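You operate a simulated robot arm through the tools that you are given. There is no shell and no other tool. Be economical: measure what you need, move in short steps, check, and stop when the job is done.

You run a simulated robot arm. Do the job below in one go: nothing can be reset, and whatever is moved stays where it is left.

## Task
Wipe the sludge out of the catch tray and close up the dryer.
Fine: the mains switch stays off; put the rag back, slide the tray in, shut the side door, tighten its centre and bottom star knobs.

It is judged by the outcome, as a careful person would: the job done as asked, and still so three seconds after it is handed in. It fails if anything else is knocked over, pushed out of place, dropped, spilled or broken.

## Robot
A 7-joint arm with a fingered hand on a trunk, on a base that drives. Base frame: it is fixed to the floor where the robot stands at the start and does not move with it; the origin is under the middle of the robot, x ahead of it, y to its left, z up. Readings come in mm, degrees, newtons and seconds.
With the tool pointing down near the work surface it reaches from about 300 to 700 mm from the robot's upright axis, wherever it stands. Its first joint turns from -166.0 to 166.0 degrees. Places, roughly: bottom star knob on the side door [200, -300, 900]; catch tray drawer [600, 100, 900]; centre star knob on the side door [200, -300, 1300]; dryer side door [400, -300, 1400]; red mains switch knob [1100, 500, 1400]. Payload 4 kg.
Tool frame: the origin (TCP) lies between the finger pads and is the grasp point; the fingertips stand 26 mm ahead of it; z points along the fingers, y is the line along which they close. Largest opening 148 mm; the body of the gripper starts 73 mm behind the TCP. The gripper is a hand of 3 fingers: y runs from the thumb to the fingers, the wrist lies at [0, 0, -239] in the tool frame.
Orientation is that of the tool frame in the base frame, as [roll, pitch, yaw] about the fixed x, y, z axes, in that order (R = Rz(yaw) Ry(pitch) Rx(roll)). With the fingers straight down and closing along the base's y, the tool's x points along the base's -x, its y along +y and its z along -z.

## Interface
- The arm moves only by the tool nudge_tool. Its argument "increments" is a list of rows, each a list of 6 numbers: the shift along the base's x, y, z in cm, then the turn, a rotation vector about the base's x, y, z in degrees. In form: [[x, y, z, rx, ry, rz], ...]. A call has 1 to 12 rows; each row shifts and turns the commanded pose from where the row before left it. Each row takes 0.2 s and may step no farther than 50 mm and 8.6 degrees from the row before; otherwise, the whole call is refused. Where a pose cannot be reached the arm comes as near as it can. A force on the tool above 40 N (or 10 N above the force at the start of the call, whichever is more), or a blocked arm, ends the call early, and 0.2 s more pass. In this call time passes only in rows, and 0.2 s behind the last. It gives the time, the measured TCP pose, the force on the tool (base axes), the opening and the grip force at its end, in the units of the frame above (readings bear some noise), with the torque about the TCP (base axes, N m) and any sound that the robot's microphone picked up.
- Cameras (640 x 400 px; columns grow to the right, rows downward): "scene" is now at [4, 121.7, 1538.9]; the picture's right is [-0.40, -0.92, 0.00], its down [-0.77, 0.33, -0.55] and it looks along [0.50, -0.22, -0.84] (base axes); focal length 261 px, centre (320, 200). "wrist" rides on the gripper at [68, -39, -90] in the tool frame; the picture's right is [0.50, 0.87, 0.00], its down [-0.66, 0.38, -0.65] and it looks along [-0.57, 0.33, 0.76] (tool axes); focal length 222 px, centre (320, 200).
- camera(camera): a new picture of that camera. It takes no simulated time.
- lift_body(by): slides the trunk up (or, below 0, down) by that many mm; the arm and the scene camera ride with it, the base frame stays. It gives what a move gives, with no picture.
- roll_base(legs): drives the robot by 1 to 6 legs, each [ahead, left, turn to the left] in mm, mm and degrees, along the robot's own axes; the way and the turn of a leg run together, so that a leg with both is an arc; at most 1500 mm and 180 degrees a leg. The arm and the cameras ride along, it lands a little off, and it stops where it bumps. It gives what a move gives.
- finger_targets(finger1, finger2, thumb_bend): sets how far each is bent, from 0 (flat) to 1 (curled in); at 0.3 the hand is open as for a grip, at 0.7 the pads meet at the TCP. One left out holds its place. A second passes; each finger stops where it meets its share of the squeeze, and holds until it gets a number again. It is the only way to open and close the hand. It gives what a move gives, with no picture; readings hold the bend of each and the force on the fingers (four entries, about 0 where the hand has none), thumb and palm.
- turn_head(pan, tilt): turns the head with the scene camera to pan (to the left, within 155 degrees either way) and tilt (down, from -29 to 69), counted from straight ahead of the robot. It gives what a move gives.
- pixel_to_xyz(camera, pixels): for up to 12 pixels [column, row] of the newest picture of that camera ("zoom" is the newest enlarged one), the place [x, y, z] in the base frame of the surface seen there, good to about 2 mm. It takes no simulated time.
- enlarge(camera, box): a new picture of the part [left, top, right, bottom] of that camera's present view, enlarged. It takes no simulated time.
- hand_in(): hands the job in; it is judged then, once.

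Go step by step. Measure first, check grasps and placings, and put right what went wrong. The budget is 80 turns and 60 pictures, counting those below and the enlarged ones. Unless the task says otherwise, let go and move clear before handing in, and close with one line.

The tools are called by a JSON object that holds its "name" and its "arguments". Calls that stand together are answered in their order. nudge_tool: Moves the arm, as the interface text tells. Its arguments: {"type":"object","properties":{"increments":{"type":"array","items":{"type":"array","items":{"type":"number"}}}},"required":["increments"]} The other tools are called the same way: lift_body (by) slides the trunk up or down; finger_targets (finger1, finger2, thumb_bend) moves the fingers one by one; roll_base (legs) drives the base; turn_head (pan, tilt) turns the head that bears the scene camera; camera (camera) takes a picture; pixel_to_xyz (camera, pixels) gives the place of the surface under pixels of a picture; enlarge (camera, box) takes an enlarged picture of a part of a camera's view; hand_in () hands the job in.

At the start:

```text
time_s: 0.0
position: [299.4, -122.5, 1149.3]
orientation: [179.9, 0.0, -180.0]
contact_force: [-0.5, 0.0, -0.5]
torque: [0.01, -0.01, 0.0]
width: 148.0
grasp_force: 0.1
shape: jaw
bend: [0.3, 0.3, 0.3]
finger forces: [0.0, 0.1, 0.0, 0.0, 0.0, 0.1]
trunk travel left (down, up): [-525.0, 65.0]
robot x, y, heading: [3.2, 0.3, 0.0]
head pan, tilt: [-23.5, 56.9]
```

scene: 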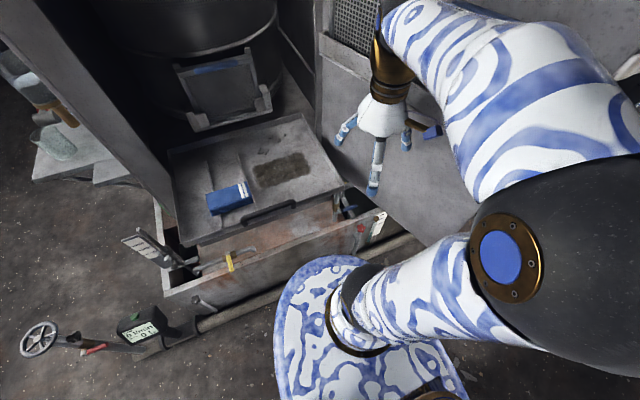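
wrist: 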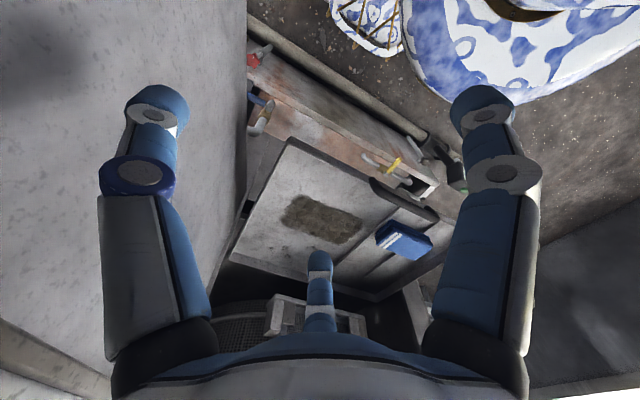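

The scene picture shows the tray pulled out, with sludge near (280,170) and a blue rag near (230,197). I'll measure these first and look around.

{"name": "pixel_to_xyz", "arguments": {"camera": "scene", "pixels": [[280, 170], [255, 165], [308, 160], [262, 185], [305, 175], [230, 197], [208, 200], [248, 187], [270, 213], [175, 190], [340, 185], [300, 118]]}}

{"name": "enlarge", "arguments": {"camera": "scene", "box": [120, 40, 440, 300]}}

{"name": "turn_head", "arguments": {"pan": -45, "tilt": 20}}

{"name": "camera", "arguments": {"camera": "scene"}}

```text
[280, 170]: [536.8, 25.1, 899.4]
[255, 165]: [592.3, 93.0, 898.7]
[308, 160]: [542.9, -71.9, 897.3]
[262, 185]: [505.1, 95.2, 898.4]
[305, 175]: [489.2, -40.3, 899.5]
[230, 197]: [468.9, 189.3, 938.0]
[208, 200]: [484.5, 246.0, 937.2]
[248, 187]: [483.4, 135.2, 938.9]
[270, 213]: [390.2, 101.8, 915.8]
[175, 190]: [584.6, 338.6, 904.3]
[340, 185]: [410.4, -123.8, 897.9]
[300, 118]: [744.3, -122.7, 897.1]
```

```text
1.54 times, centred on (280, 170) of scene
```

zoom: 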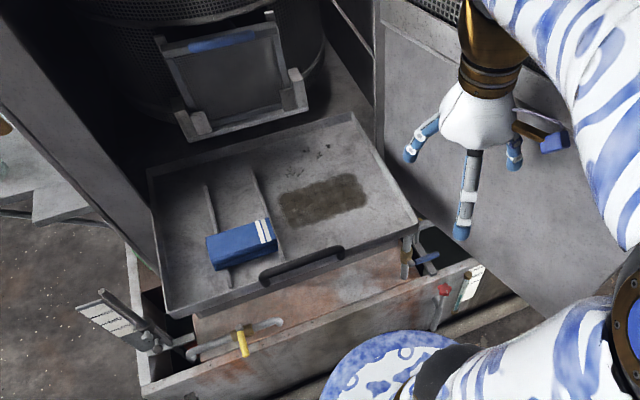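

```text
time_s: 1.0
position: [299.4, -123.2, 1149.4]
orientation: [180.0, 0.0, 180.0]
contact_force: [0.4, -0.4, 0.8]
torque: [0.02, -0.03, 0.0]
width: 147.8
grasp_force: 0.1
shape: jaw
bend: [0.3, 0.3, 0.3]
finger forces: [0.0, 0.0, 0.0, 0.0, 0.1, 0.0]
trunk travel left (down, up): [-525.0, 65.0]
robot x, y, heading: [0.6, -3.7, 0.1]
head pan, tilt: [-45.0, 20.0]
```

```text
56 pictures are left
```

scene: 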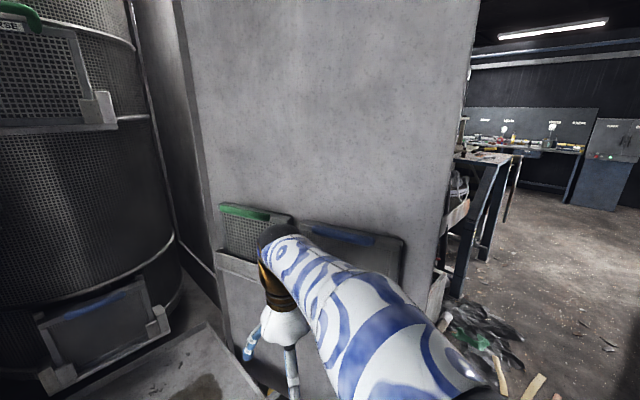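

The open door fills the view's middle, with screens in its pockets. I'll look at the rest: ahead, left, and the door's free edge.

{"name": "turn_head", "arguments": {"pan": 10, "tilt": 10}}

{"name": "camera", "arguments": {"camera": "scene"}}

{"name": "turn_head", "arguments": {"pan": -95, "tilt": 30}}

{"name": "camera", "arguments": {"camera": "scene"}}

{"name": "turn_head", "arguments": {"pan": 30, "tilt": 50}}

{"name": "camera", "arguments": {"camera": "scene"}}

```text
time_s: 2.3
position: [299.4, -122.9, 1150.4]
orientation: [179.9, -0.1, -180.0]
contact_force: [0.1, -0.1, 1.6]
torque: [0.02, 0.0, -0.04]
width: 147.9
grasp_force: 0.0
shape: jaw
bend: [0.3, 0.3, 0.3]
finger forces: [0.0, 0.1, 0.0, 0.1, 0.1, 0.0]
trunk travel left (down, up): [-525.0, 65.0]
robot x, y, heading: [3.6, 0.5, -0.3]
head pan, tilt: [10.0, 10.0]
```

```text
55 pictures are left
```

scene: 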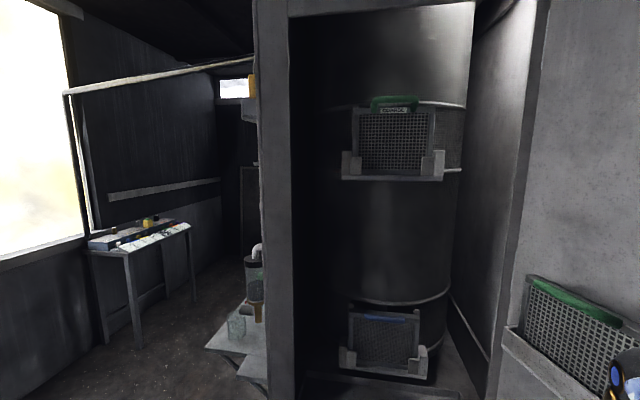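

```text
time_s: 4.1
position: [298.8, -123.3, 1149.7]
orientation: [-179.9, 0.0, -179.9]
contact_force: [0.6, -0.1, 0.2]
torque: [-0.02, 0.02, 0.03]
width: 147.6
grasp_force: 0.1
shape: jaw
bend: [0.3, 0.3, 0.3]
finger forces: [0.0, 0.0, 0.0, 0.0, 0.0, 0.1]
trunk travel left (down, up): [-525.0, 65.0]
robot x, y, heading: [-0.6, 1.7, -0.1]
head pan, tilt: [-95.0, 30.0]
```

```text
54 pictures are left
```

scene: 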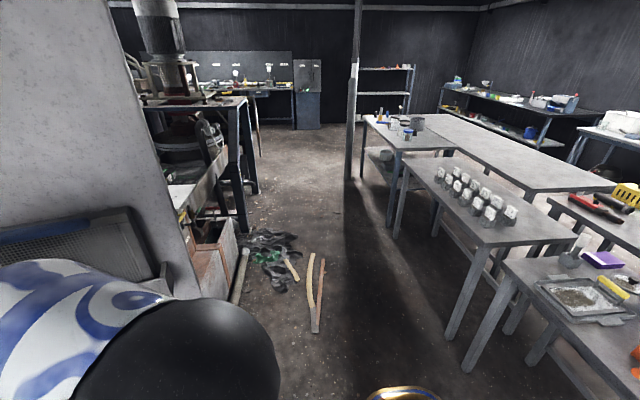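

```text
time_s: 6.1
position: [298.7, -122.5, 1149.0]
orientation: [-180.0, 0.0, 179.9]
contact_force: [-0.6, 0.7, 0.6]
torque: [-0.02, 0.02, 0.0]
width: 148.0
grasp_force: 0.1
shape: jaw
bend: [0.3, 0.3, 0.3]
finger forces: [0.0, 0.0, 0.0, 0.0, 0.0, 0.1]
trunk travel left (down, up): [-525.0, 65.0]
robot x, y, heading: [-0.5, 0.1, -0.1]
head pan, tilt: [30.0, 50.0]
```

```text
53 pictures are left
```

scene: 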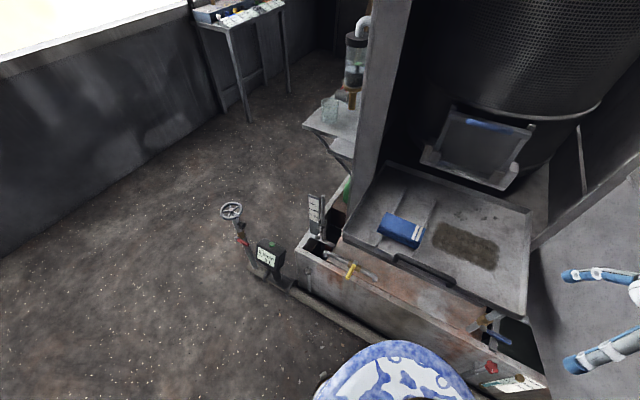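

The rag at (400,230) lies on the two rails in the tray, and the sludge is at (465,245). I'll zoom in to measure the rag and the sludge.

{"name": "enlarge", "arguments": {"camera": "scene", "box": [330, 150, 550, 320]}}

```text
2.35 times, centred on (440, 235) of scene
```

zoom: 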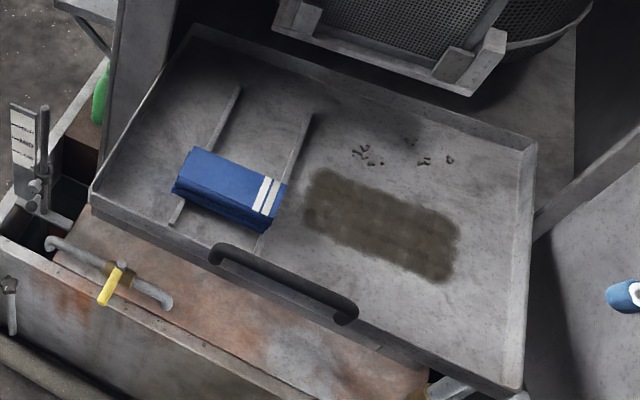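

{"name": "pixel_to_xyz", "arguments": {"camera": "zoom", "pixels": [[195, 150], [283, 185], [180, 182], [265, 220], [228, 186], [264, 230], [320, 172], [455, 232], [310, 222], [440, 280], [360, 155], [448, 160]]}}

{"name": "pixel_to_xyz", "arguments": {"camera": "zoom", "pixels": [[190, 30], [536, 148], [520, 388], [95, 200], [222, 250], [345, 315], [235, 95], [310, 120], [170, 220], [258, 252], [420, 140], [290, 275]]}}

```text
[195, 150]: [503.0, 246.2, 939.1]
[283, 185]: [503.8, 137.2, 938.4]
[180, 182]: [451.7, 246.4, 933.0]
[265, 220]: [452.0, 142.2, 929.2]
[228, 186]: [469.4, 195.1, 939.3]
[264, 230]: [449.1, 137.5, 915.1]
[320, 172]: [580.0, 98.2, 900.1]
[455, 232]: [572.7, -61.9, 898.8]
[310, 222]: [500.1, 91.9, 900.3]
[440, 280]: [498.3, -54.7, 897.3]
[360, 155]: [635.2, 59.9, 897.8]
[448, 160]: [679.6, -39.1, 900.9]
```

```text
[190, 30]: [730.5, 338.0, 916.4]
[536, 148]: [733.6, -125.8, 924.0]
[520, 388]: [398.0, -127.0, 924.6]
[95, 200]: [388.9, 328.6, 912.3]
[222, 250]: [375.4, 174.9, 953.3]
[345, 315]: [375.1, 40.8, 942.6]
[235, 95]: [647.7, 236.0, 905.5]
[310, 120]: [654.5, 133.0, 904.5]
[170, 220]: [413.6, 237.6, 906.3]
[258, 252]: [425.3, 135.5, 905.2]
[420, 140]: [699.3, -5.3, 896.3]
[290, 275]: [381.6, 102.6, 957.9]
```

The rag spans x 447–505, y 137–247, z 905–938. I'll move above it while turning the hand 90° so the fingers close across its short side.

{"name": "nudge_tool", "arguments": {"increments": [[1.62, 2.86, 0, 0, 0, -8.18], [1.62, 2.86, 0, 0, 0, -8.18], [1.62, 2.86, 0, 0, 0, -8.18], [1.62, 2.86, 0, 0, 0, -8.18], [1.62, 2.86, 0, 0, 0, -8.18], [1.62, 2.86, 0, 0, 0, -8.18], [1.62, 2.86, 0, 0, 0, -8.18], [1.62, 2.86, 0, 0, 0, -8.18], [1.62, 2.86, 0, 0, 0, -8.18], [1.62, 2.86, 0, 0, 0, -8.18], [1.62, 2.86, 0, 0, 0, -8.18]]}}

{"name": "camera", "arguments": {"camera": "wrist"}}

{"name": "camera", "arguments": {"camera": "scene"}}

```text
time_s: 8.5
position: [478.0, 192.2, 1149.7]
orientation: [-180.0, 0.0, 89.9]
contact_force: [-0.5, 0.0, -1.1]
torque: [-0.01, -0.02, -0.01]
width: 147.7
grasp_force: 0.0
shape: jaw
bend: [0.3, 0.3, 0.3]
finger forces: [0.0, 0.1, 0.0, 0.0, 0.0, 0.0]
trunk travel left (down, up): [-525.0, 65.0]
robot x, y, heading: [-2.6, -2.9, -0.2]
head pan, tilt: [30.0, 50.0]
```

```text
51 pictures are left
```

wrist: 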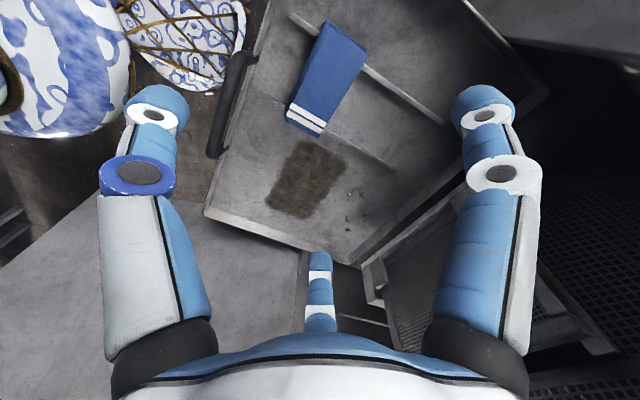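

```text
50 pictures are left
```

scene: 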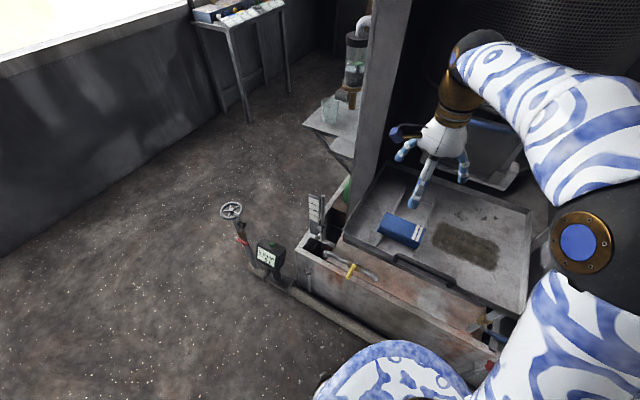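

The hand is over the rag with free space around it. I'll lower it to just above the rag's grip height.

{"name": "nudge_tool", "arguments": {"increments": [[0, 0, -4, 0, 0, 0], [0, 0, -4, 0, 0, 0], [0, 0, -4, 0, 0, 0], [0, 0, -4, 0, 0, 0], [0, 0, -2, 0, 0, 0]]}}

{"name": "enlarge", "arguments": {"camera": "scene", "box": [330, 100, 550, 290]}}

{"name": "camera", "arguments": {"camera": "wrist"}}

```text
time_s: 9.7
position: [478.1, 191.3, 970.2]
orientation: [179.9, 0.0, 89.9]
contact_force: [-0.6, -0.5, -0.8]
torque: [-0.02, -0.01, 0.01]
width: 147.9
grasp_force: 0.0
shape: jaw
bend: [0.3, 0.3, 0.3]
finger forces: [0.0, 0.0, 0.0, 0.0, 0.0, 0.0]
trunk travel left (down, up): [-525.0, 65.0]
robot x, y, heading: [-3.8, 1.6, -0.1]
head pan, tilt: [30.0, 50.0]
```

```text
2.11 times, centred on (440, 195) of scene
```

zoom: 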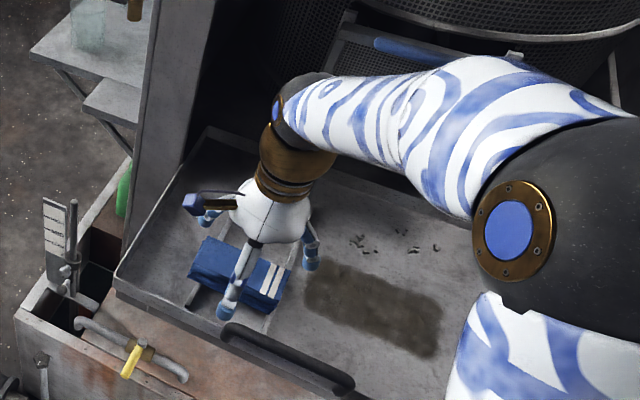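

```text
48 pictures are left
```

wrist: 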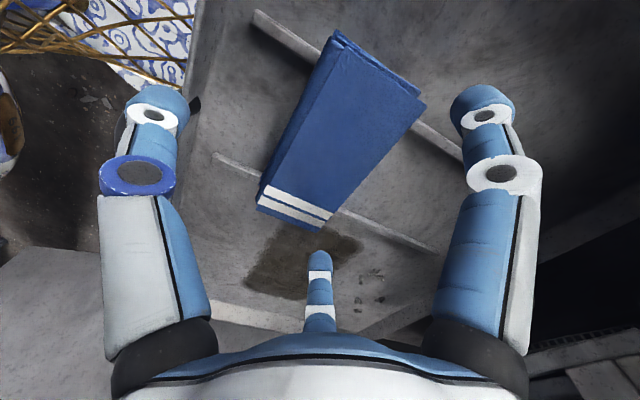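

The fingers look set at 120° to each other rather than as parallel jaws. I'll measure the fingertips before going lower.

{"name": "pixel_to_xyz", "arguments": {"camera": "zoom", "pixels": [[225, 310], [310, 265], [205, 217], [228, 295], [312, 250], [205, 255], [275, 285]]}}

{"name": "pixel_to_xyz", "arguments": {"camera": "wrist", "pixels": [[155, 95], [480, 95], [320, 258], [335, 40], [418, 95], [260, 205], [325, 225]]}}

```text
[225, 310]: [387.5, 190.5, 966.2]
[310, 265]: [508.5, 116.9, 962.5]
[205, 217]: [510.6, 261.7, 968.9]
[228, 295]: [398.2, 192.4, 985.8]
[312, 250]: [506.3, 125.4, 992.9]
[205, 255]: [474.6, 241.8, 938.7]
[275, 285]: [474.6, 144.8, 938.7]
```

```text
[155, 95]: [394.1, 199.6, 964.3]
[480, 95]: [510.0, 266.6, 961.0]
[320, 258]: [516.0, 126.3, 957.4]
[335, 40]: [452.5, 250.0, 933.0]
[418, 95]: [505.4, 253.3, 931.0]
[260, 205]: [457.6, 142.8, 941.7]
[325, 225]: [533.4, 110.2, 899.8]
```

The measurements confirm radial fingers, about 80 mm from the TCP. I'll pre-close to 0.4 so the thumb clears the tray's front wall, shift 10 mm to +x and descend to grip.

{"name": "finger_targets", "arguments": {"finger1": 0.4, "finger2": 0.4, "thumb_bend": 0.4}}

{"name": "nudge_tool", "arguments": {"increments": [[0.9, 0, 0, 0, 0, 0], [0, 0, -1.5, 0, 0, 0], [0, 0, -1.9, 0, 0, 0]]}}

{"name": "camera", "arguments": {"camera": "wrist"}}

```text
time_s: 10.7
position: [478.0, 190.9, 970.9]
orientation: [180.0, 0.1, 90.0]
contact_force: [0.2, -0.3, -0.2]
torque: [-0.02, -0.05, 0.02]
width: 95.5
grasp_force: 0.3
shape: fingers
bend: [0.4, 0.39, 0.4]
finger forces: [0.1, 0.3, 0.0, 0.0, 0.1, 0.0]
trunk travel left (down, up): [-525.0, 65.0]
robot x, y, heading: [-3.3, 0.1, 0.0]
head pan, tilt: [30.0, 50.0]
```

```text
time_s: 11.5
position: [487.7, 191.2, 936.2]
orientation: [179.8, 0.1, 90.0]
contact_force: [-0.2, -0.2, 6.2]
torque: [-0.3, -0.18, 0.0]
width: 95.5
grasp_force: 2.2
shape: fingers
bend: [0.4, 0.39, 0.4]
finger forces: [0.2, 5.6, 0.0, 0.0, 0.0, 0.0]
trunk travel left (down, up): [-525.0, 65.0]
robot x, y, heading: [2.2, 0.5, -0.1]
head pan, tilt: [30.0, 50.0]
```

```text
47 pictures are left
```

wrist: 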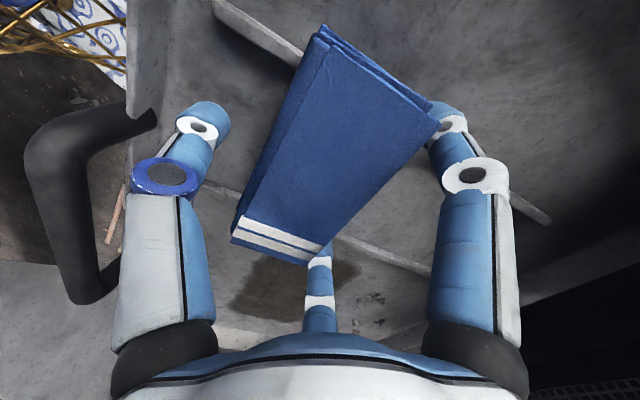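

Finger 2 is touching something with 5.6 N, probably the rail below it. I'll raise 4 mm and then close all three.

{"name": "nudge_tool", "arguments": {"increments": [[0, 0, 0.4, 0, 0, 0]]}}

{"name": "finger_targets", "arguments": {"finger1": 0.6, "finger2": 0.6, "thumb_bend": 0.6}}

{"name": "camera", "arguments": {"camera": "wrist"}}

```text
time_s: 11.9
position: [486.9, 190.4, 938.6]
orientation: [180.0, 0.0, 90.1]
contact_force: [-1.3, 0.1, 0.6]
torque: [-0.01, -0.03, 0.0]
width: 95.3
grasp_force: 0.0
shape: fingers
bend: [0.4, 0.4, 0.4]
finger forces: [0.0, 0.1, 0.0, 0.0, 0.1, 0.0]
trunk travel left (down, up): [-525.0, 65.0]
robot x, y, heading: [-1.8, 1.9, 0.0]
head pan, tilt: [30.0, 50.0]
```

```text
time_s: 12.9
position: [486.9, 191.3, 941.9]
orientation: [179.8, -0.2, 90.0]
contact_force: [2.8, 5.1, 27.3]
torque: [1.39, -0.7, -0.02]
width: 65.4
grasp_force: 24.7
shape: fingers
bend: [0.48, 0.52, 0.53]
finger forces: [29.7, 7.8, 0.0, 0.0, 10.7, 0.1]
trunk travel left (down, up): [-525.0, 65.0]
robot x, y, heading: [2.1, 0.5, 0.1]
head pan, tilt: [30.0, 50.0]
```

```text
46 pictures are left
```

wrist: 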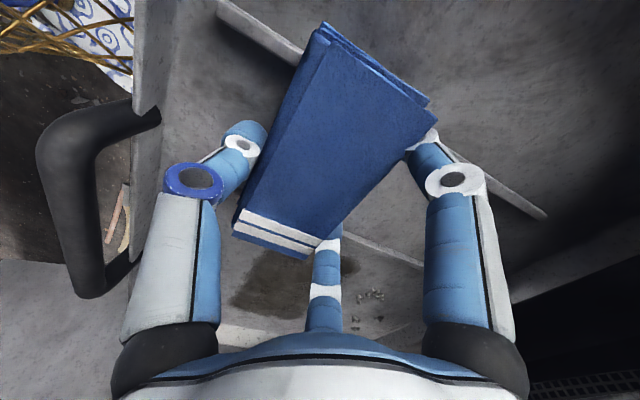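

The grip has formed, but 27 N upward means a fingertip is pushing on the rail. I'll lift gently and see whether the rag comes along.

{"name": "nudge_tool", "arguments": {"increments": [[0, 0, 0.6, 0, 0, 0], [0, 0, 0.6, 0, 0, 0], [0, 0, 1.2, 0, 0, 0]]}}

{"name": "camera", "arguments": {"camera": "wrist"}}

{"name": "enlarge", "arguments": {"camera": "scene", "box": [350, 140, 510, 270]}}

```text
time_s: 13.7
position: [485.9, 189.5, 963.4]
orientation: [-179.9, 0.0, 90.0]
contact_force: [0.9, 0.3, -0.3]
torque: [0.02, -0.01, -0.02]
width: 61.5
grasp_force: 13.0
shape: fingers
bend: [0.51, 0.52, 0.53]
finger forces: [6.5, 6.7, 0.1, 0.0, 13.2, 0.1]
trunk travel left (down, up): [-525.0, 65.0]
robot x, y, heading: [0.4, -1.6, 0.0]
head pan, tilt: [30.0, 50.0]
```

```text
45 pictures are left
```

wrist: 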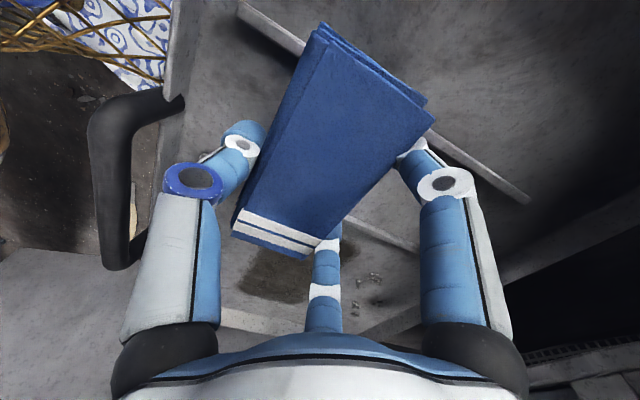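

```text
3.08 times, centred on (430, 205) of scene
```

zoom: 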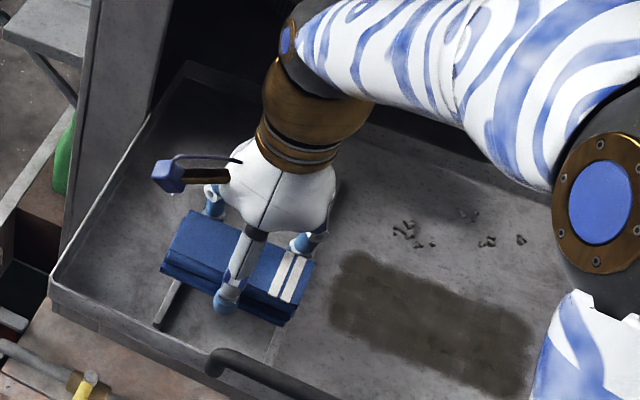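

The rag is held with balanced forces of 6.5, 6.7 and 13 N. I'll measure its height relative to the TCP.

{"name": "pixel_to_xyz", "arguments": {"camera": "zoom", "pixels": [[195, 245], [270, 275], [275, 318], [180, 272], [222, 300], [297, 250], [405, 230], [520, 240], [470, 215], [487, 243], [432, 245], [418, 245]]}}

{"name": "pixel_to_xyz", "arguments": {"camera": "wrist", "pixels": [[340, 140], [245, 215], [310, 40], [425, 120], [320, 238]]}}

```text
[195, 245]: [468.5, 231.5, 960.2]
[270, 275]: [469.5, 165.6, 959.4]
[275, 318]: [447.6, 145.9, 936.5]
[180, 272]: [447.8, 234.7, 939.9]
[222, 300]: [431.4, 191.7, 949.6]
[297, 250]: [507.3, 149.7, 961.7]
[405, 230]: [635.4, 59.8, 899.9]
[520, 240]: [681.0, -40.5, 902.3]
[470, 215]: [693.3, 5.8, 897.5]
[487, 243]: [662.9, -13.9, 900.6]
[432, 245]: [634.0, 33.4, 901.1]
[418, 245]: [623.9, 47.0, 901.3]
```

```text
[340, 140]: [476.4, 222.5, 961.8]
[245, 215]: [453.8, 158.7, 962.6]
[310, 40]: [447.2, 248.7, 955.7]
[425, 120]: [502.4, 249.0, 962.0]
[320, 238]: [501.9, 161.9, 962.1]
```

The rag's bottom sits level with the fingertips, so they would scrape the floor. I'll set it back on the rails and regrip about 8 mm higher.

{"name": "nudge_tool", "arguments": {"increments": [[0, 0, -1.2, 0, 0, 0], [0, 0, -0.8, 0, 0, 0]]}}

{"name": "finger_targets", "arguments": {"finger1": 0.43, "finger2": 0.43, "thumb_bend": 0.43}}

{"name": "nudge_tool", "arguments": {"increments": [[0, 0, 0.7, 0, 0, 0]]}}

{"name": "finger_targets", "arguments": {"finger1": 0.6, "finger2": 0.6, "thumb_bend": 0.6}}

{"name": "nudge_tool", "arguments": {"increments": [[0, 0, 1.0, 0, 0, 0], [0, 0, 2.0, 0, 0, 0]]}}

{"name": "enlarge", "arguments": {"camera": "scene", "box": [350, 140, 510, 270]}}

```text
time_s: 14.3
position: [486.2, 191.7, 942.3]
orientation: [180.0, 0.0, 90.0]
contact_force: [-0.3, -0.5, -0.3]
torque: [-0.03, 0.01, 0.0]
width: 61.7
grasp_force: 12.9
shape: fingers
bend: [0.51, 0.52, 0.53]
finger forces: [6.5, 6.7, 0.0, 0.1, 13.1, 0.1]
trunk travel left (down, up): [-525.0, 65.0]
robot x, y, heading: [0.5, -2.9, 0.2]
head pan, tilt: [30.0, 50.0]
```

```text
time_s: 15.3
position: [486.1, 190.6, 942.9]
orientation: [-180.0, 0.0, 90.0]
contact_force: [-0.3, -0.6, 0.3]
torque: [0.01, 0.01, -0.01]
width: 84.9
grasp_force: 0.1
shape: fingers
bend: [0.43, 0.43, 0.43]
finger forces: [0.0, 0.0, 0.0, 0.0, 0.1, 0.0]
trunk travel left (down, up): [-525.0, 65.0]
robot x, y, heading: [3.9, 1.5, 0.1]
head pan, tilt: [30.0, 50.0]
```

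```text
time_s: 15.7
position: [486.2, 191.3, 950.2]
orientation: [180.0, 0.1, 89.9]
contact_force: [0.5, 0.5, 0.6]
torque: [-0.07, -0.03, 0.01]
width: 85.0
grasp_force: 0.0
shape: fingers
bend: [0.43, 0.43, 0.43]
finger forces: [0.0, 0.1, 0.1, 0.1, 0.0, 0.1]
trunk travel left (down, up): [-525.0, 65.0]
robot x, y, heading: [-2.6, 2.1, -0.1]
head pan, tilt: [30.0, 50.0]
```

```text
time_s: 16.7
position: [486.7, 192.0, 949.5]
orientation: [-179.9, 0.0, 90.0]
contact_force: [-0.7, -0.2, 1.1]
torque: [-0.01, 0.11, 0.01]
width: 58.3
grasp_force: 11.4
shape: fingers
bend: [0.54, 0.54, 0.53]
finger forces: [5.4, 5.3, 0.0, 0.0, 11.3, 0.1]
trunk travel left (down, up): [-525.0, 65.0]
robot x, y, heading: [-1.7, -1.9, -0.0]
head pan, tilt: [30.0, 50.0]
```

```text
time_s: 17.3
position: [485.8, 191.3, 981.5]
orientation: [-180.0, 0.0, 90.0]
contact_force: [0.5, 0.4, -0.8]
torque: [0.0, 0.02, -0.01]
width: 58.2
grasp_force: 10.9
shape: fingers
bend: [0.54, 0.54, 0.53]
finger forces: [5.8, 5.6, 0.0, 0.0, 11.2, 0.0]
trunk travel left (down, up): [-525.0, 65.0]
robot x, y, heading: [3.3, -2.9, 0.2]
head pan, tilt: [30.0, 50.0]
```

```text
3.08 times, centred on (430, 205) of scene
```

zoom: 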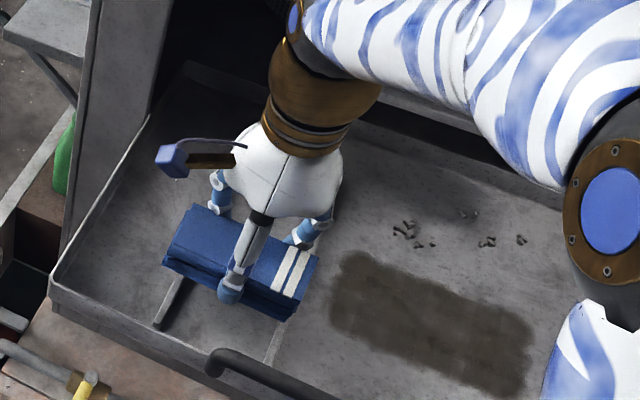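

The regrip holds at about 5.5, 5.5 and 11 N. I'll carry the rag over to the front edge of the sludge's left half and lower it until it touches.

{"name": "nudge_tool", "arguments": {"increments": [[0, -4.4, 0, 0, 0, 0], [0, -4.4, 0, 0, 0, 0], [-0.5, -4.4, -1.0, 0, 0, 0], [0, 0, -1.5, 0, 0, 0], [0, 0, -1.0, 0, 0, 0], [0, 0, -0.5, 0, 0, 0], [0, 0, -0.3, 0, 0, 0]]}}

```text
time_s: 18.9
position: [481.5, 58.6, 939.0]
orientation: [179.8, -0.1, 90.0]
contact_force: [1.0, -1.2, 17.6]
torque: [-0.01, 0.17, 0.01]
width: 58.0
grasp_force: 13.1
shape: fingers
bend: [0.54, 0.54, 0.53]
finger forces: [6.9, 6.9, 0.0, 0.0, 12.4, 0.0]
trunk travel left (down, up): [-525.0, 65.0]
robot x, y, heading: [0.9, 0.3, 0.0]
head pan, tilt: [30.0, 50.0]
```

Contact is 17.6 N, good for wiping. I'll stroke forward across the left half and back.

{"name": "nudge_tool", "arguments": {"increments": [[2, 0, 0, 0, 0, 0], [2, 0, 0, 0, 0, 0], [2, 0, 0, 0, 0, 0], [2, 0, 0, 0, 0, 0], [2, 0, 0, 0, 0, 0], [2, 0, 0, 0, 0, 0], [-2, 0, 0, 0, 0, 0], [-2, 0, 0, 0, 0, 0], [-2, 0, 0, 0, 0, 0], [-2, 0, 0, 0, 0, 0], [-2, 0, 0, 0, 0, 0], [-2, 0, 0, 0, 0, 0]]}}

{"name": "enlarge", "arguments": {"camera": "scene", "box": [350, 140, 550, 290]}}

```text
time_s: 21.5
position: [482.8, 59.6, 937.9]
orientation: [-179.9, 0.0, 89.9]
contact_force: [2.6, 0.0, 5.7]
torque: [-0.03, 0.21, 0.0]
width: 57.6
grasp_force: 14.9
shape: fingers
bend: [0.54, 0.54, 0.53]
finger forces: [7.0, 6.9, 0.0, 0.0, 14.7, 0.1]
trunk travel left (down, up): [-525.0, 65.0]
robot x, y, heading: [-5.1, 2.8, 0.0]
head pan, tilt: [30.0, 50.0]
```

```text
2.67 times, centred on (450, 215) of scene
```

zoom: 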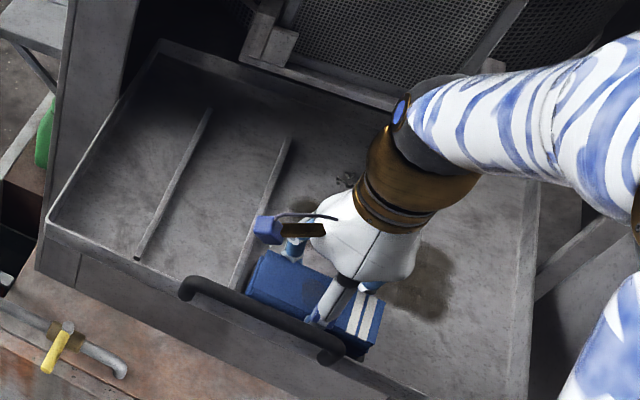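

The left half is mostly wiped, with a remnant near (300,205) and the right half at (420,280). I'll raster in y lanes across the whole patch with a slightly firmer press.

{"name": "nudge_tool", "arguments": {"increments": [[3, 0, -0.1, 0, 0, 0], [0, -3.3, 0, 0, 0, 0], [0, -3.3, 0, 0, 0, 0], [0, -3.3, 0, 0, 0, 0], [4, 0, 0, 0, 0, 0], [0, 3.3, 0, 0, 0, 0], [0, 3.3, 0, 0, 0, 0], [0, 3.3, 0, 0, 0, 0], [3.5, 0, 0, 0, 0, 0], [0, -3.3, 0, 0, 0, 0], [0, -3.3, 0, 0, 0, 0], [0, -3.3, 0, 0, 0, 0]]}}

{"name": "enlarge", "arguments": {"camera": "scene", "box": [350, 140, 550, 290]}}

```text
time_s: 24.1
position: [586.3, -40.6, 936.5]
orientation: [179.9, 0.0, 90.0]
contact_force: [0.5, 2.4, 11.9]
torque: [0.05, 0.25, -0.07]
width: 57.2
grasp_force: 12.8
shape: fingers
bend: [0.55, 0.55, 0.53]
finger forces: [6.1, 6.6, 0.1, 0.0, 12.5, 0.1]
trunk travel left (down, up): [-525.0, 65.0]
robot x, y, heading: [1.7, -0.6, -0.2]
head pan, tilt: [30.0, 50.0]
```

```text
2.67 times, centred on (450, 215) of scene
```

zoom: 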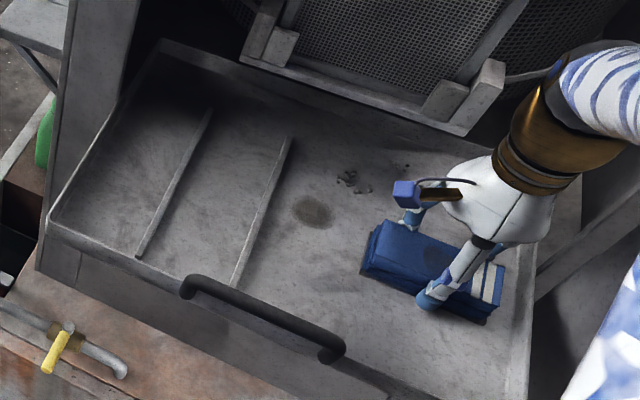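

A spot remains at (312,212) and crumbs at (355,182). I'll measure these and the screen frame's clearance.

{"name": "pixel_to_xyz", "arguments": {"camera": "zoom", "pixels": [[312, 212], [295, 208], [330, 218], [350, 182], [406, 167], [462, 132], [430, 120], [260, 62], [500, 70], [350, 100], [545, 65], [400, 165]]}}

```text
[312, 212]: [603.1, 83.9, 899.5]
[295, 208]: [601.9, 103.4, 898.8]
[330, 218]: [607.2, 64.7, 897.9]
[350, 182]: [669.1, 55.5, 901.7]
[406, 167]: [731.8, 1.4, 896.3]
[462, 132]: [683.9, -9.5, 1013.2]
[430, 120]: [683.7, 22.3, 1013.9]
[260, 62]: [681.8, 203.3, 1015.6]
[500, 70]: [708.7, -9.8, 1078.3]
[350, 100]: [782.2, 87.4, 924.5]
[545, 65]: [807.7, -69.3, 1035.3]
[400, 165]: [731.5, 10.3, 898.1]
```

The spot is at about (603,84), and crumbs were pushed to x≈670–730 near the screen frame (x≥683, z≈1013). I'll lift, back off and turn the hand back 90°, so the rag's long side and the hand's narrow side point forward.

{"name": "nudge_tool", "arguments": {"increments": [[0, 0, 3, 0, 0, 0], [-3, 4, 0, 0, 0, 8.2], [-3, 4, 0, 0, 0, 8.2], [0, 2, 0, 0, 0, 8.2], [0, 2, 0, 0, 0, 8.2], [0, 1, 0, 0, 0, 8.2], [0, 0, 0, 0, 0, 8.2], [0, 0, 0, 0, 0, 8.2], [0, 0, 0, 0, 0, 8.2], [0, 0, 0, 0, 0, 8.2], [0, 0, 0, 0, 0, 8.2], [0, 0, 0, 0, 0, 8.2]]}}

{"name": "enlarge", "arguments": {"camera": "scene", "box": [350, 120, 550, 290]}}

{"name": "camera", "arguments": {"camera": "wrist"}}

```text
time_s: 26.7
position: [525.8, 88.9, 965.3]
orientation: [179.9, 0.0, -179.6]
contact_force: [0.0, 0.4, -0.6]
torque: [0.02, -0.01, 0.01]
width: 57.4
grasp_force: 12.6
shape: fingers
bend: [0.55, 0.55, 0.53]
finger forces: [6.2, 6.2, 0.0, 0.0, 12.2, 0.1]
trunk travel left (down, up): [-525.0, 65.0]
robot x, y, heading: [4.0, -6.5, 0.0]
head pan, tilt: [30.0, 50.0]
```

```text
2.35 times, centred on (450, 205) of scene
```

zoom: 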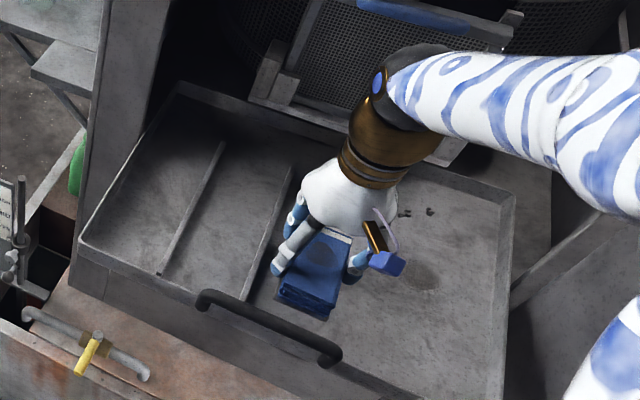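

```text
39 pictures are left
```

wrist: 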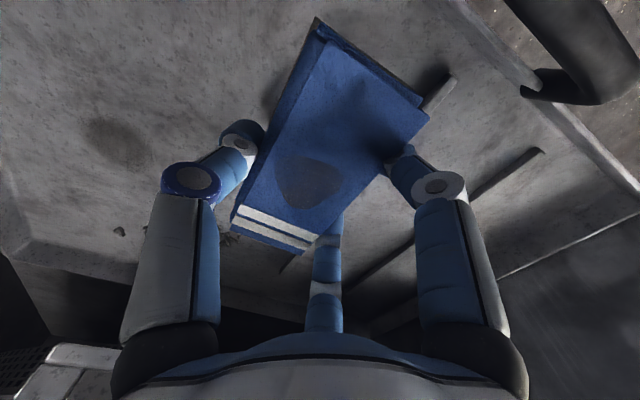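

Another residual patch shows near zoom (425,278), plus crumbs at (405,212) and (430,211). I'll measure them.

{"name": "pixel_to_xyz", "arguments": {"camera": "zoom", "pixels": [[425, 275], [405, 270], [440, 285], [405, 212], [430, 211], [277, 265], [345, 275], [320, 250]]}}

{"name": "pixel_to_xyz", "arguments": {"camera": "wrist", "pixels": [[120, 140], [90, 130], [148, 150], [120, 230], [146, 232], [230, 235], [340, 60], [270, 105]]}}

```text
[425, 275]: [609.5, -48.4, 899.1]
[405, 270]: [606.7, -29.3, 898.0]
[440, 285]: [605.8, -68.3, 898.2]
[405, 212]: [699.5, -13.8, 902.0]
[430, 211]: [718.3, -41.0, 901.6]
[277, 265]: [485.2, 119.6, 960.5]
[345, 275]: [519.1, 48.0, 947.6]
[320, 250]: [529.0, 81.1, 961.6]
```

```text
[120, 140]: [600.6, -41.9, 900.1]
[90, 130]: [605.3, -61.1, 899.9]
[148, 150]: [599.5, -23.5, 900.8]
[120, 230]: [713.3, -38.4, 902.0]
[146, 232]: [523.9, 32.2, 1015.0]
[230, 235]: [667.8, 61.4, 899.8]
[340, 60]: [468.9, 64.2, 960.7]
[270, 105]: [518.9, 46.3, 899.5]
```

Residual spots sit at (603,84) and (605,-45). I'll set the rag down over the left one and drag it back toward the front.

{"name": "nudge_tool", "arguments": {"increments": [[4.5, 0.2, 0, 0, 0, 0], [4.0, 0, 0, 0, 0, 0], [0, 0, -1.5, 0, 0, 0], [0, 0, -1.0, 0, 0, 0], [0, 0, -0.5, 0, 0, 0], [-2, 0, 0, 0, 0, 0], [-2, 0, 0, 0, 0, 0], [-2, 0, 0, 0, 0, 0], [-2, 0, 0, 0, 0, 0], [-2, 0, 0, 0, 0, 0]]}}

{"name": "enlarge", "arguments": {"camera": "scene", "box": [350, 120, 550, 290]}}

```text
time_s: 28.9
position: [511.7, 91.0, 936.3]
orientation: [-179.9, 0.1, -179.8]
contact_force: [1.1, 0.3, 9.3]
torque: [-0.21, -0.03, 0.03]
width: 57.4
grasp_force: 12.9
shape: fingers
bend: [0.55, 0.55, 0.53]
finger forces: [6.2, 6.4, 0.0, 0.0, 12.7, 0.0]
trunk travel left (down, up): [-525.0, 65.0]
robot x, y, heading: [1.2, -2.2, 0.1]
head pan, tilt: [30.0, 50.0]
```

```text
2.35 times, centred on (450, 205) of scene
```

zoom: 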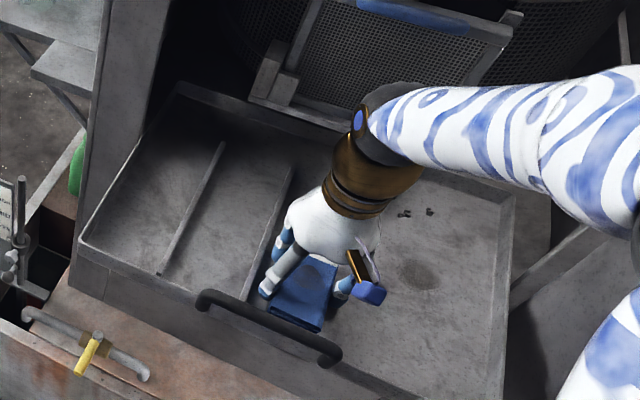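

Now the same for the right spot at (605,-45).

{"name": "nudge_tool", "arguments": {"increments": [[0, 0, 2.5, 0, 0, 0], [3, -4.2, 0, 0, 0, 0], [3, -4.2, 0, 0, 0, 0], [3, -4.2, 0, 0, 0, 0], [2.8, 0, 0, 0, 0, 0], [0, 0, -1.5, 0, 0, 0], [0, 0, -1.0, 0, 0, 0], [-2.5, 0, 0, 0, 0, 0], [-2.5, 0, 0, 0, 0, 0], [-2.5, 0, 0, 0, 0, 0], [-2.5, 0, 0, 0, 0, 0], [-2.5, 0, 0, 0, 0, 0]]}}

{"name": "nudge_tool", "arguments": {"increments": [[-2, 0, 3, 0, 0, 0], [0, 0, 3, 0, 0, 0]]}}

{"name": "enlarge", "arguments": {"camera": "scene", "box": [350, 120, 550, 290]}}

{"name": "camera", "arguments": {"camera": "wrist"}}

```text
refused: row 2 steps farther than a row can; nothing moved
```

```text
time_s: 29.5
position: [492.5, 92.0, 997.6]
orientation: [180.0, -0.1, -179.8]
contact_force: [0.3, 0.3, -1.6]
torque: [0.02, -0.03, 0.03]
width: 57.1
grasp_force: 12.4
shape: fingers
bend: [0.55, 0.55, 0.53]
finger forces: [6.4, 6.0, 0.1, 0.0, 12.2, 0.1]
trunk travel left (down, up): [-525.0, 65.0]
robot x, y, heading: [-0.8, -0.7, -0.1]
head pan, tilt: [30.0, 50.0]
```

```text
2.35 times, centred on (450, 205) of scene
```

zoom: 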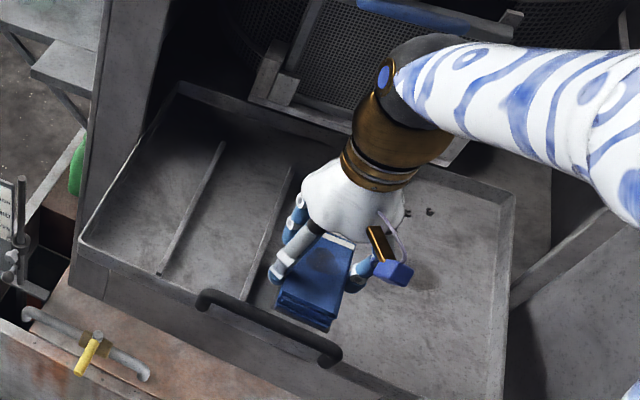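

```text
36 pictures are left
```

wrist: 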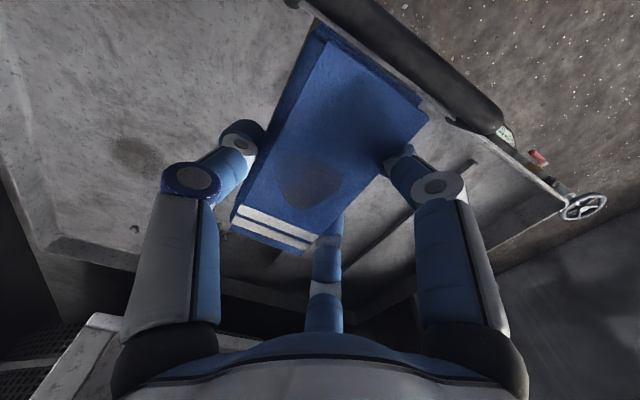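

The stroke call was refused for step size, and only the lift ran. I'll redo the right spot with shorter steps.

{"name": "nudge_tool", "arguments": {"increments": [[3.4, -3.2, -0.8, 0, 0, 0], [3.4, -3.2, -0.8, 0, 0, 0], [3.4, -3.2, -0.8, 0, 0, 0], [3.4, -3.2, -0.8, 0, 0, 0], [0, 0, -1.5, 0, 0, 0], [0, 0, -1.3, 0, 0, 0], [-2.5, 0, 0, 0, 0, 0], [-2.5, 0, 0, 0, 0, 0], [-2.5, 0, 0, 0, 0, 0], [-2.5, 0, 0, 0, 0, 0], [-2.5, 0, 0, 0, 0, 0]]}}

{"name": "nudge_tool", "arguments": {"increments": [[-2, 0, 3, 0, 0, 0], [-3, 0, 3, 0, 0, 0]]}}

{"name": "enlarge", "arguments": {"camera": "scene", "box": [350, 120, 550, 290]}}

{"name": "camera", "arguments": {"camera": "wrist"}}

```text
time_s: 31.9
position: [501.3, -35.7, 937.1]
orientation: [179.9, 0.0, -179.8]
contact_force: [-0.2, 0.3, 0.2]
torque: [0.01, 0.01, -0.02]
width: 57.3
grasp_force: 12.3
shape: fingers
bend: [0.55, 0.55, 0.53]
finger forces: [6.4, 5.8, 0.0, 0.0, 12.2, 0.0]
trunk travel left (down, up): [-525.0, 65.0]
robot x, y, heading: [2.8, 0.7, -0.2]
head pan, tilt: [30.0, 50.0]
```

```text
time_s: 32.5
position: [451.9, -36.0, 997.9]
orientation: [-180.0, 0.0, -179.8]
contact_force: [-0.8, 0.8, -0.7]
torque: [0.0, -0.02, -0.03]
width: 57.7
grasp_force: 12.7
shape: fingers
bend: [0.56, 0.55, 0.53]
finger forces: [6.9, 6.1, 0.0, 0.0, 13.1, 0.0]
trunk travel left (down, up): [-525.0, 65.0]
robot x, y, heading: [-0.6, -1.4, -0.1]
head pan, tilt: [30.0, 50.0]
```

```text
2.35 times, centred on (450, 205) of scene
```

zoom: 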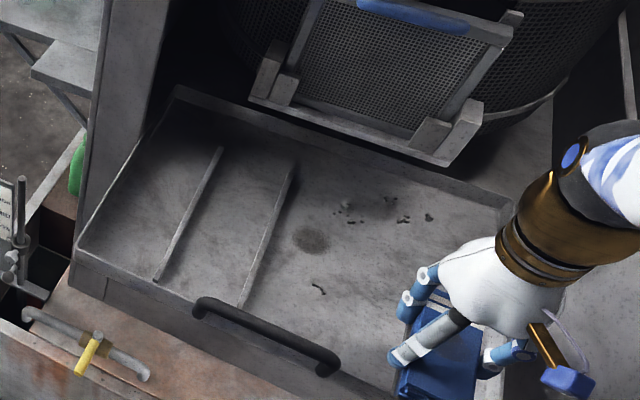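

```text
34 pictures are left
```

wrist: 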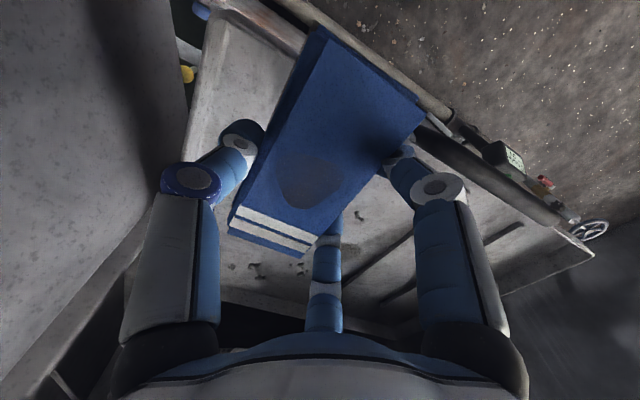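

The right spot is gone. The left spot remains at zoom (312,240), and one crumb was dragged to (318,288). I'll measure them.

{"name": "pixel_to_xyz", "arguments": {"camera": "zoom", "pixels": [[312, 240], [295, 235], [328, 243], [312, 226], [312, 254], [318, 288], [345, 207], [360, 222], [390, 200], [403, 218], [429, 217], [437, 160]]}}

{"name": "enlarge", "arguments": {"camera": "scene", "box": [430, 180, 500, 225]}}

```text
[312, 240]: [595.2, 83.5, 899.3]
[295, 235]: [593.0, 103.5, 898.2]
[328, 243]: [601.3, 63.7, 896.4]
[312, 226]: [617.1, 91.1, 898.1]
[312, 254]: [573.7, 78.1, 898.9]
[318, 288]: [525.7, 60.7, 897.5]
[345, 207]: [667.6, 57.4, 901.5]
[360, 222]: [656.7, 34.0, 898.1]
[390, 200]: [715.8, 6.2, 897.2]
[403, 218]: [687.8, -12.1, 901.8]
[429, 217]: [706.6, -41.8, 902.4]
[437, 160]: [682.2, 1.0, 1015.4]
```

```text
8.89 times, centred on (465, 202) of scene
```

zoom: 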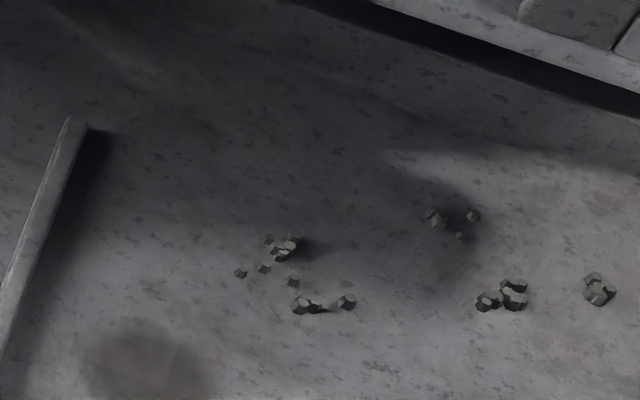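

The left spot is at (595,84), about 40 mm across. I'll land on it again, press harder and scrub with short strokes.

{"name": "nudge_tool", "arguments": {"increments": [[3.6, 3.2, -0.8, 0, 0, 0], [3.6, 3.2, -0.8, 0, 0, 0], [3.6, 3.2, -0.8, 0, 0, 0], [3.6, 3.2, -0.8, 0, 0, 0], [0, 0, -1.5, 0, 0, 0], [0, 0, -1.0, 0, 0, 0], [0, 0, -0.4, 0, 0, 0]]}}

```text
time_s: 34.1
position: [596.9, 91.2, 937.2]
orientation: [180.0, 0.2, -179.8]
contact_force: [1.1, 0.2, 6.9]
torque: [-0.12, 0.21, 0.04]
width: 57.7
grasp_force: 12.9
shape: fingers
bend: [0.56, 0.55, 0.53]
finger forces: [7.3, 5.7, 0.0, 0.1, 13.1, 0.0]
trunk travel left (down, up): [-525.0, 65.0]
robot x, y, heading: [0.2, -1.4, -0.1]
head pan, tilt: [30.0, 50.0]
```

{"name": "nudge_tool", "arguments": {"increments": [[0, 0, -0.3, 0, 0, 0], [-1.5, 0, 0, 0, 0, 0], [-1.5, 0, 0, 0, 0, 0], [-1.5, 0, 0, 0, 0, 0], [-1.5, 0, 0, 0, 0, 0], [1.5, 0, 0, 0, 0, 0], [1.5, 0, 0, 0, 0, 0], [1.5, -0.5, 0, 0, 0, 0], [-1.5, -0.5, 0, 0, 0, 0], [-1.5, 0, 0, 0, 0, 0], [-1.5, 0, 0, 0, 0, 0]]}}

{"name": "nudge_tool", "arguments": {"increments": [[0, 0, 3, 0, 0, 0], [-2, -4, 2, 0, 0, 0], [-2, -4, 0, 0, 0, 0], [-2, -4, 0, 0, 0, 0], [-2, -4, 0, 0, 0, 0]]}}

{"name": "enlarge", "arguments": {"camera": "scene", "box": [370, 130, 540, 280]}}

```text
time_s: 36.5
position: [535.7, 81.8, 934.5]
orientation: [180.0, 0.1, -179.8]
contact_force: [2.0, 0.0, 20.0]
torque: [-0.06, -0.32, -0.03]
width: 57.4
grasp_force: 20.1
shape: fingers
bend: [0.56, 0.55, 0.53]
finger forces: [8.8, 15.2, 0.0, 0.0, 15.9, 0.1]
trunk travel left (down, up): [-525.0, 65.0]
robot x, y, heading: [-1.0, -2.9, -0.2]
head pan, tilt: [30.0, 50.0]
```

```text
time_s: 37.7
position: [455.2, -79.4, 982.8]
orientation: [-180.0, 0.0, -179.7]
contact_force: [-0.2, -0.5, -0.3]
torque: [0.0, 0.01, 0.0]
width: 57.5
grasp_force: 13.5
shape: fingers
bend: [0.56, 0.55, 0.53]
finger forces: [6.7, 6.8, 0.0, 0.0, 13.4, 0.1]
trunk travel left (down, up): [-525.0, 65.0]
robot x, y, heading: [0.5, 3.1, 0.1]
head pan, tilt: [30.0, 50.0]
```

```text
2.67 times, centred on (455, 205) of scene
```

zoom: 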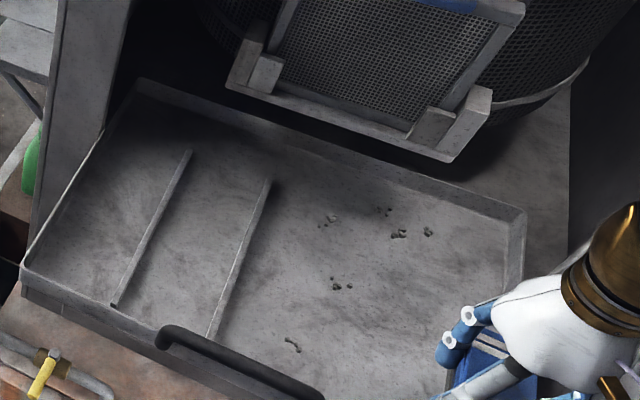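

The tray floor is clean of sludge; only a few grains remain. I'll turn the hand back and carry the rag above its place on the rails.

{"name": "nudge_tool", "arguments": {"increments": [[0.3, 0, 3, 0, 0, 0], [0.26, 2.46, 0, 0, 0, -8.2], [0.26, 2.46, 0, 0, 0, -8.2], [0.26, 2.46, 0, 0, 0, -8.2], [0.26, 2.46, 0, 0, 0, -8.2], [0.26, 2.46, 0, 0, 0, -8.2], [0.26, 2.46, 0, 0, 0, -8.2], [0.26, 2.46, 0, 0, 0, -8.2], [0.26, 2.46, 0, 0, 0, -8.2], [0.26, 2.46, 0, 0, 0, -8.2], [0.26, 2.46, 0, 0, 0, -8.2], [0.26, 2.46, 0, 0, 0, -8.2]]}}

{"name": "enlarge", "arguments": {"camera": "scene", "box": [350, 140, 510, 270]}}

{"name": "camera", "arguments": {"camera": "wrist"}}

```text
time_s: 40.3
position: [486.7, 194.5, 1012.4]
orientation: [-180.0, 0.0, 89.9]
contact_force: [0.3, -0.5, -1.0]
torque: [0.02, 0.0, 0.01]
width: 57.7
grasp_force: 13.5
shape: fingers
bend: [0.56, 0.55, 0.53]
finger forces: [6.7, 6.8, 0.0, 0.0, 13.5, 0.1]
trunk travel left (down, up): [-525.0, 65.0]
robot x, y, heading: [-1.3, -0.8, -0.1]
head pan, tilt: [30.0, 50.0]
```

```text
3.08 times, centred on (430, 205) of scene
```

zoom: 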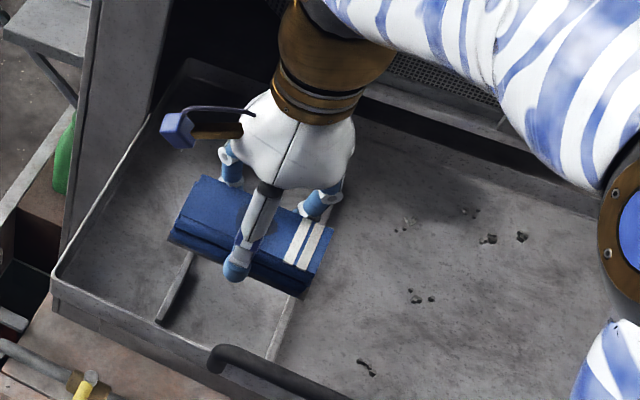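

```text
30 pictures are left
```

wrist: 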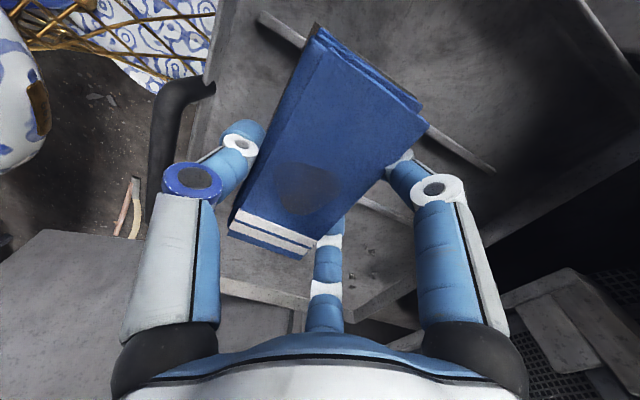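

The rag is aligned as before. I'll lower it slowly onto the rails until it touches.

{"name": "nudge_tool", "arguments": {"increments": [[0, -0.3, -3, 0, 0, 0], [0, 0, -2.5, 0, 0, 0], [0, 0, -0.7, 0, 0, 0], [0, 0, -0.3, 0, 0, 0], [0, 0, -0.2, 0, 0, 0]]}}

{"name": "pixel_to_xyz", "arguments": {"camera": "wrist", "pixels": [[250, 200], [340, 70], [400, 110]]}}

```text
time_s: 41.5
position: [489.4, 190.8, 946.4]
orientation: [179.9, 0.0, 90.0]
contact_force: [0.4, 0.3, -0.5]
torque: [0.0, -0.02, -0.01]
width: 57.7
grasp_force: 12.7
shape: fingers
bend: [0.56, 0.55, 0.53]
finger forces: [6.7, 6.9, 0.0, 0.0, 13.4, 0.0]
trunk travel left (down, up): [-525.0, 65.0]
robot x, y, heading: [-1.9, 2.0, -0.1]
head pan, tilt: [30.0, 50.0]
```

```text
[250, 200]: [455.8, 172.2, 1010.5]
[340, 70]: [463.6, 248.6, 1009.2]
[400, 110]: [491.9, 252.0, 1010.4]
```

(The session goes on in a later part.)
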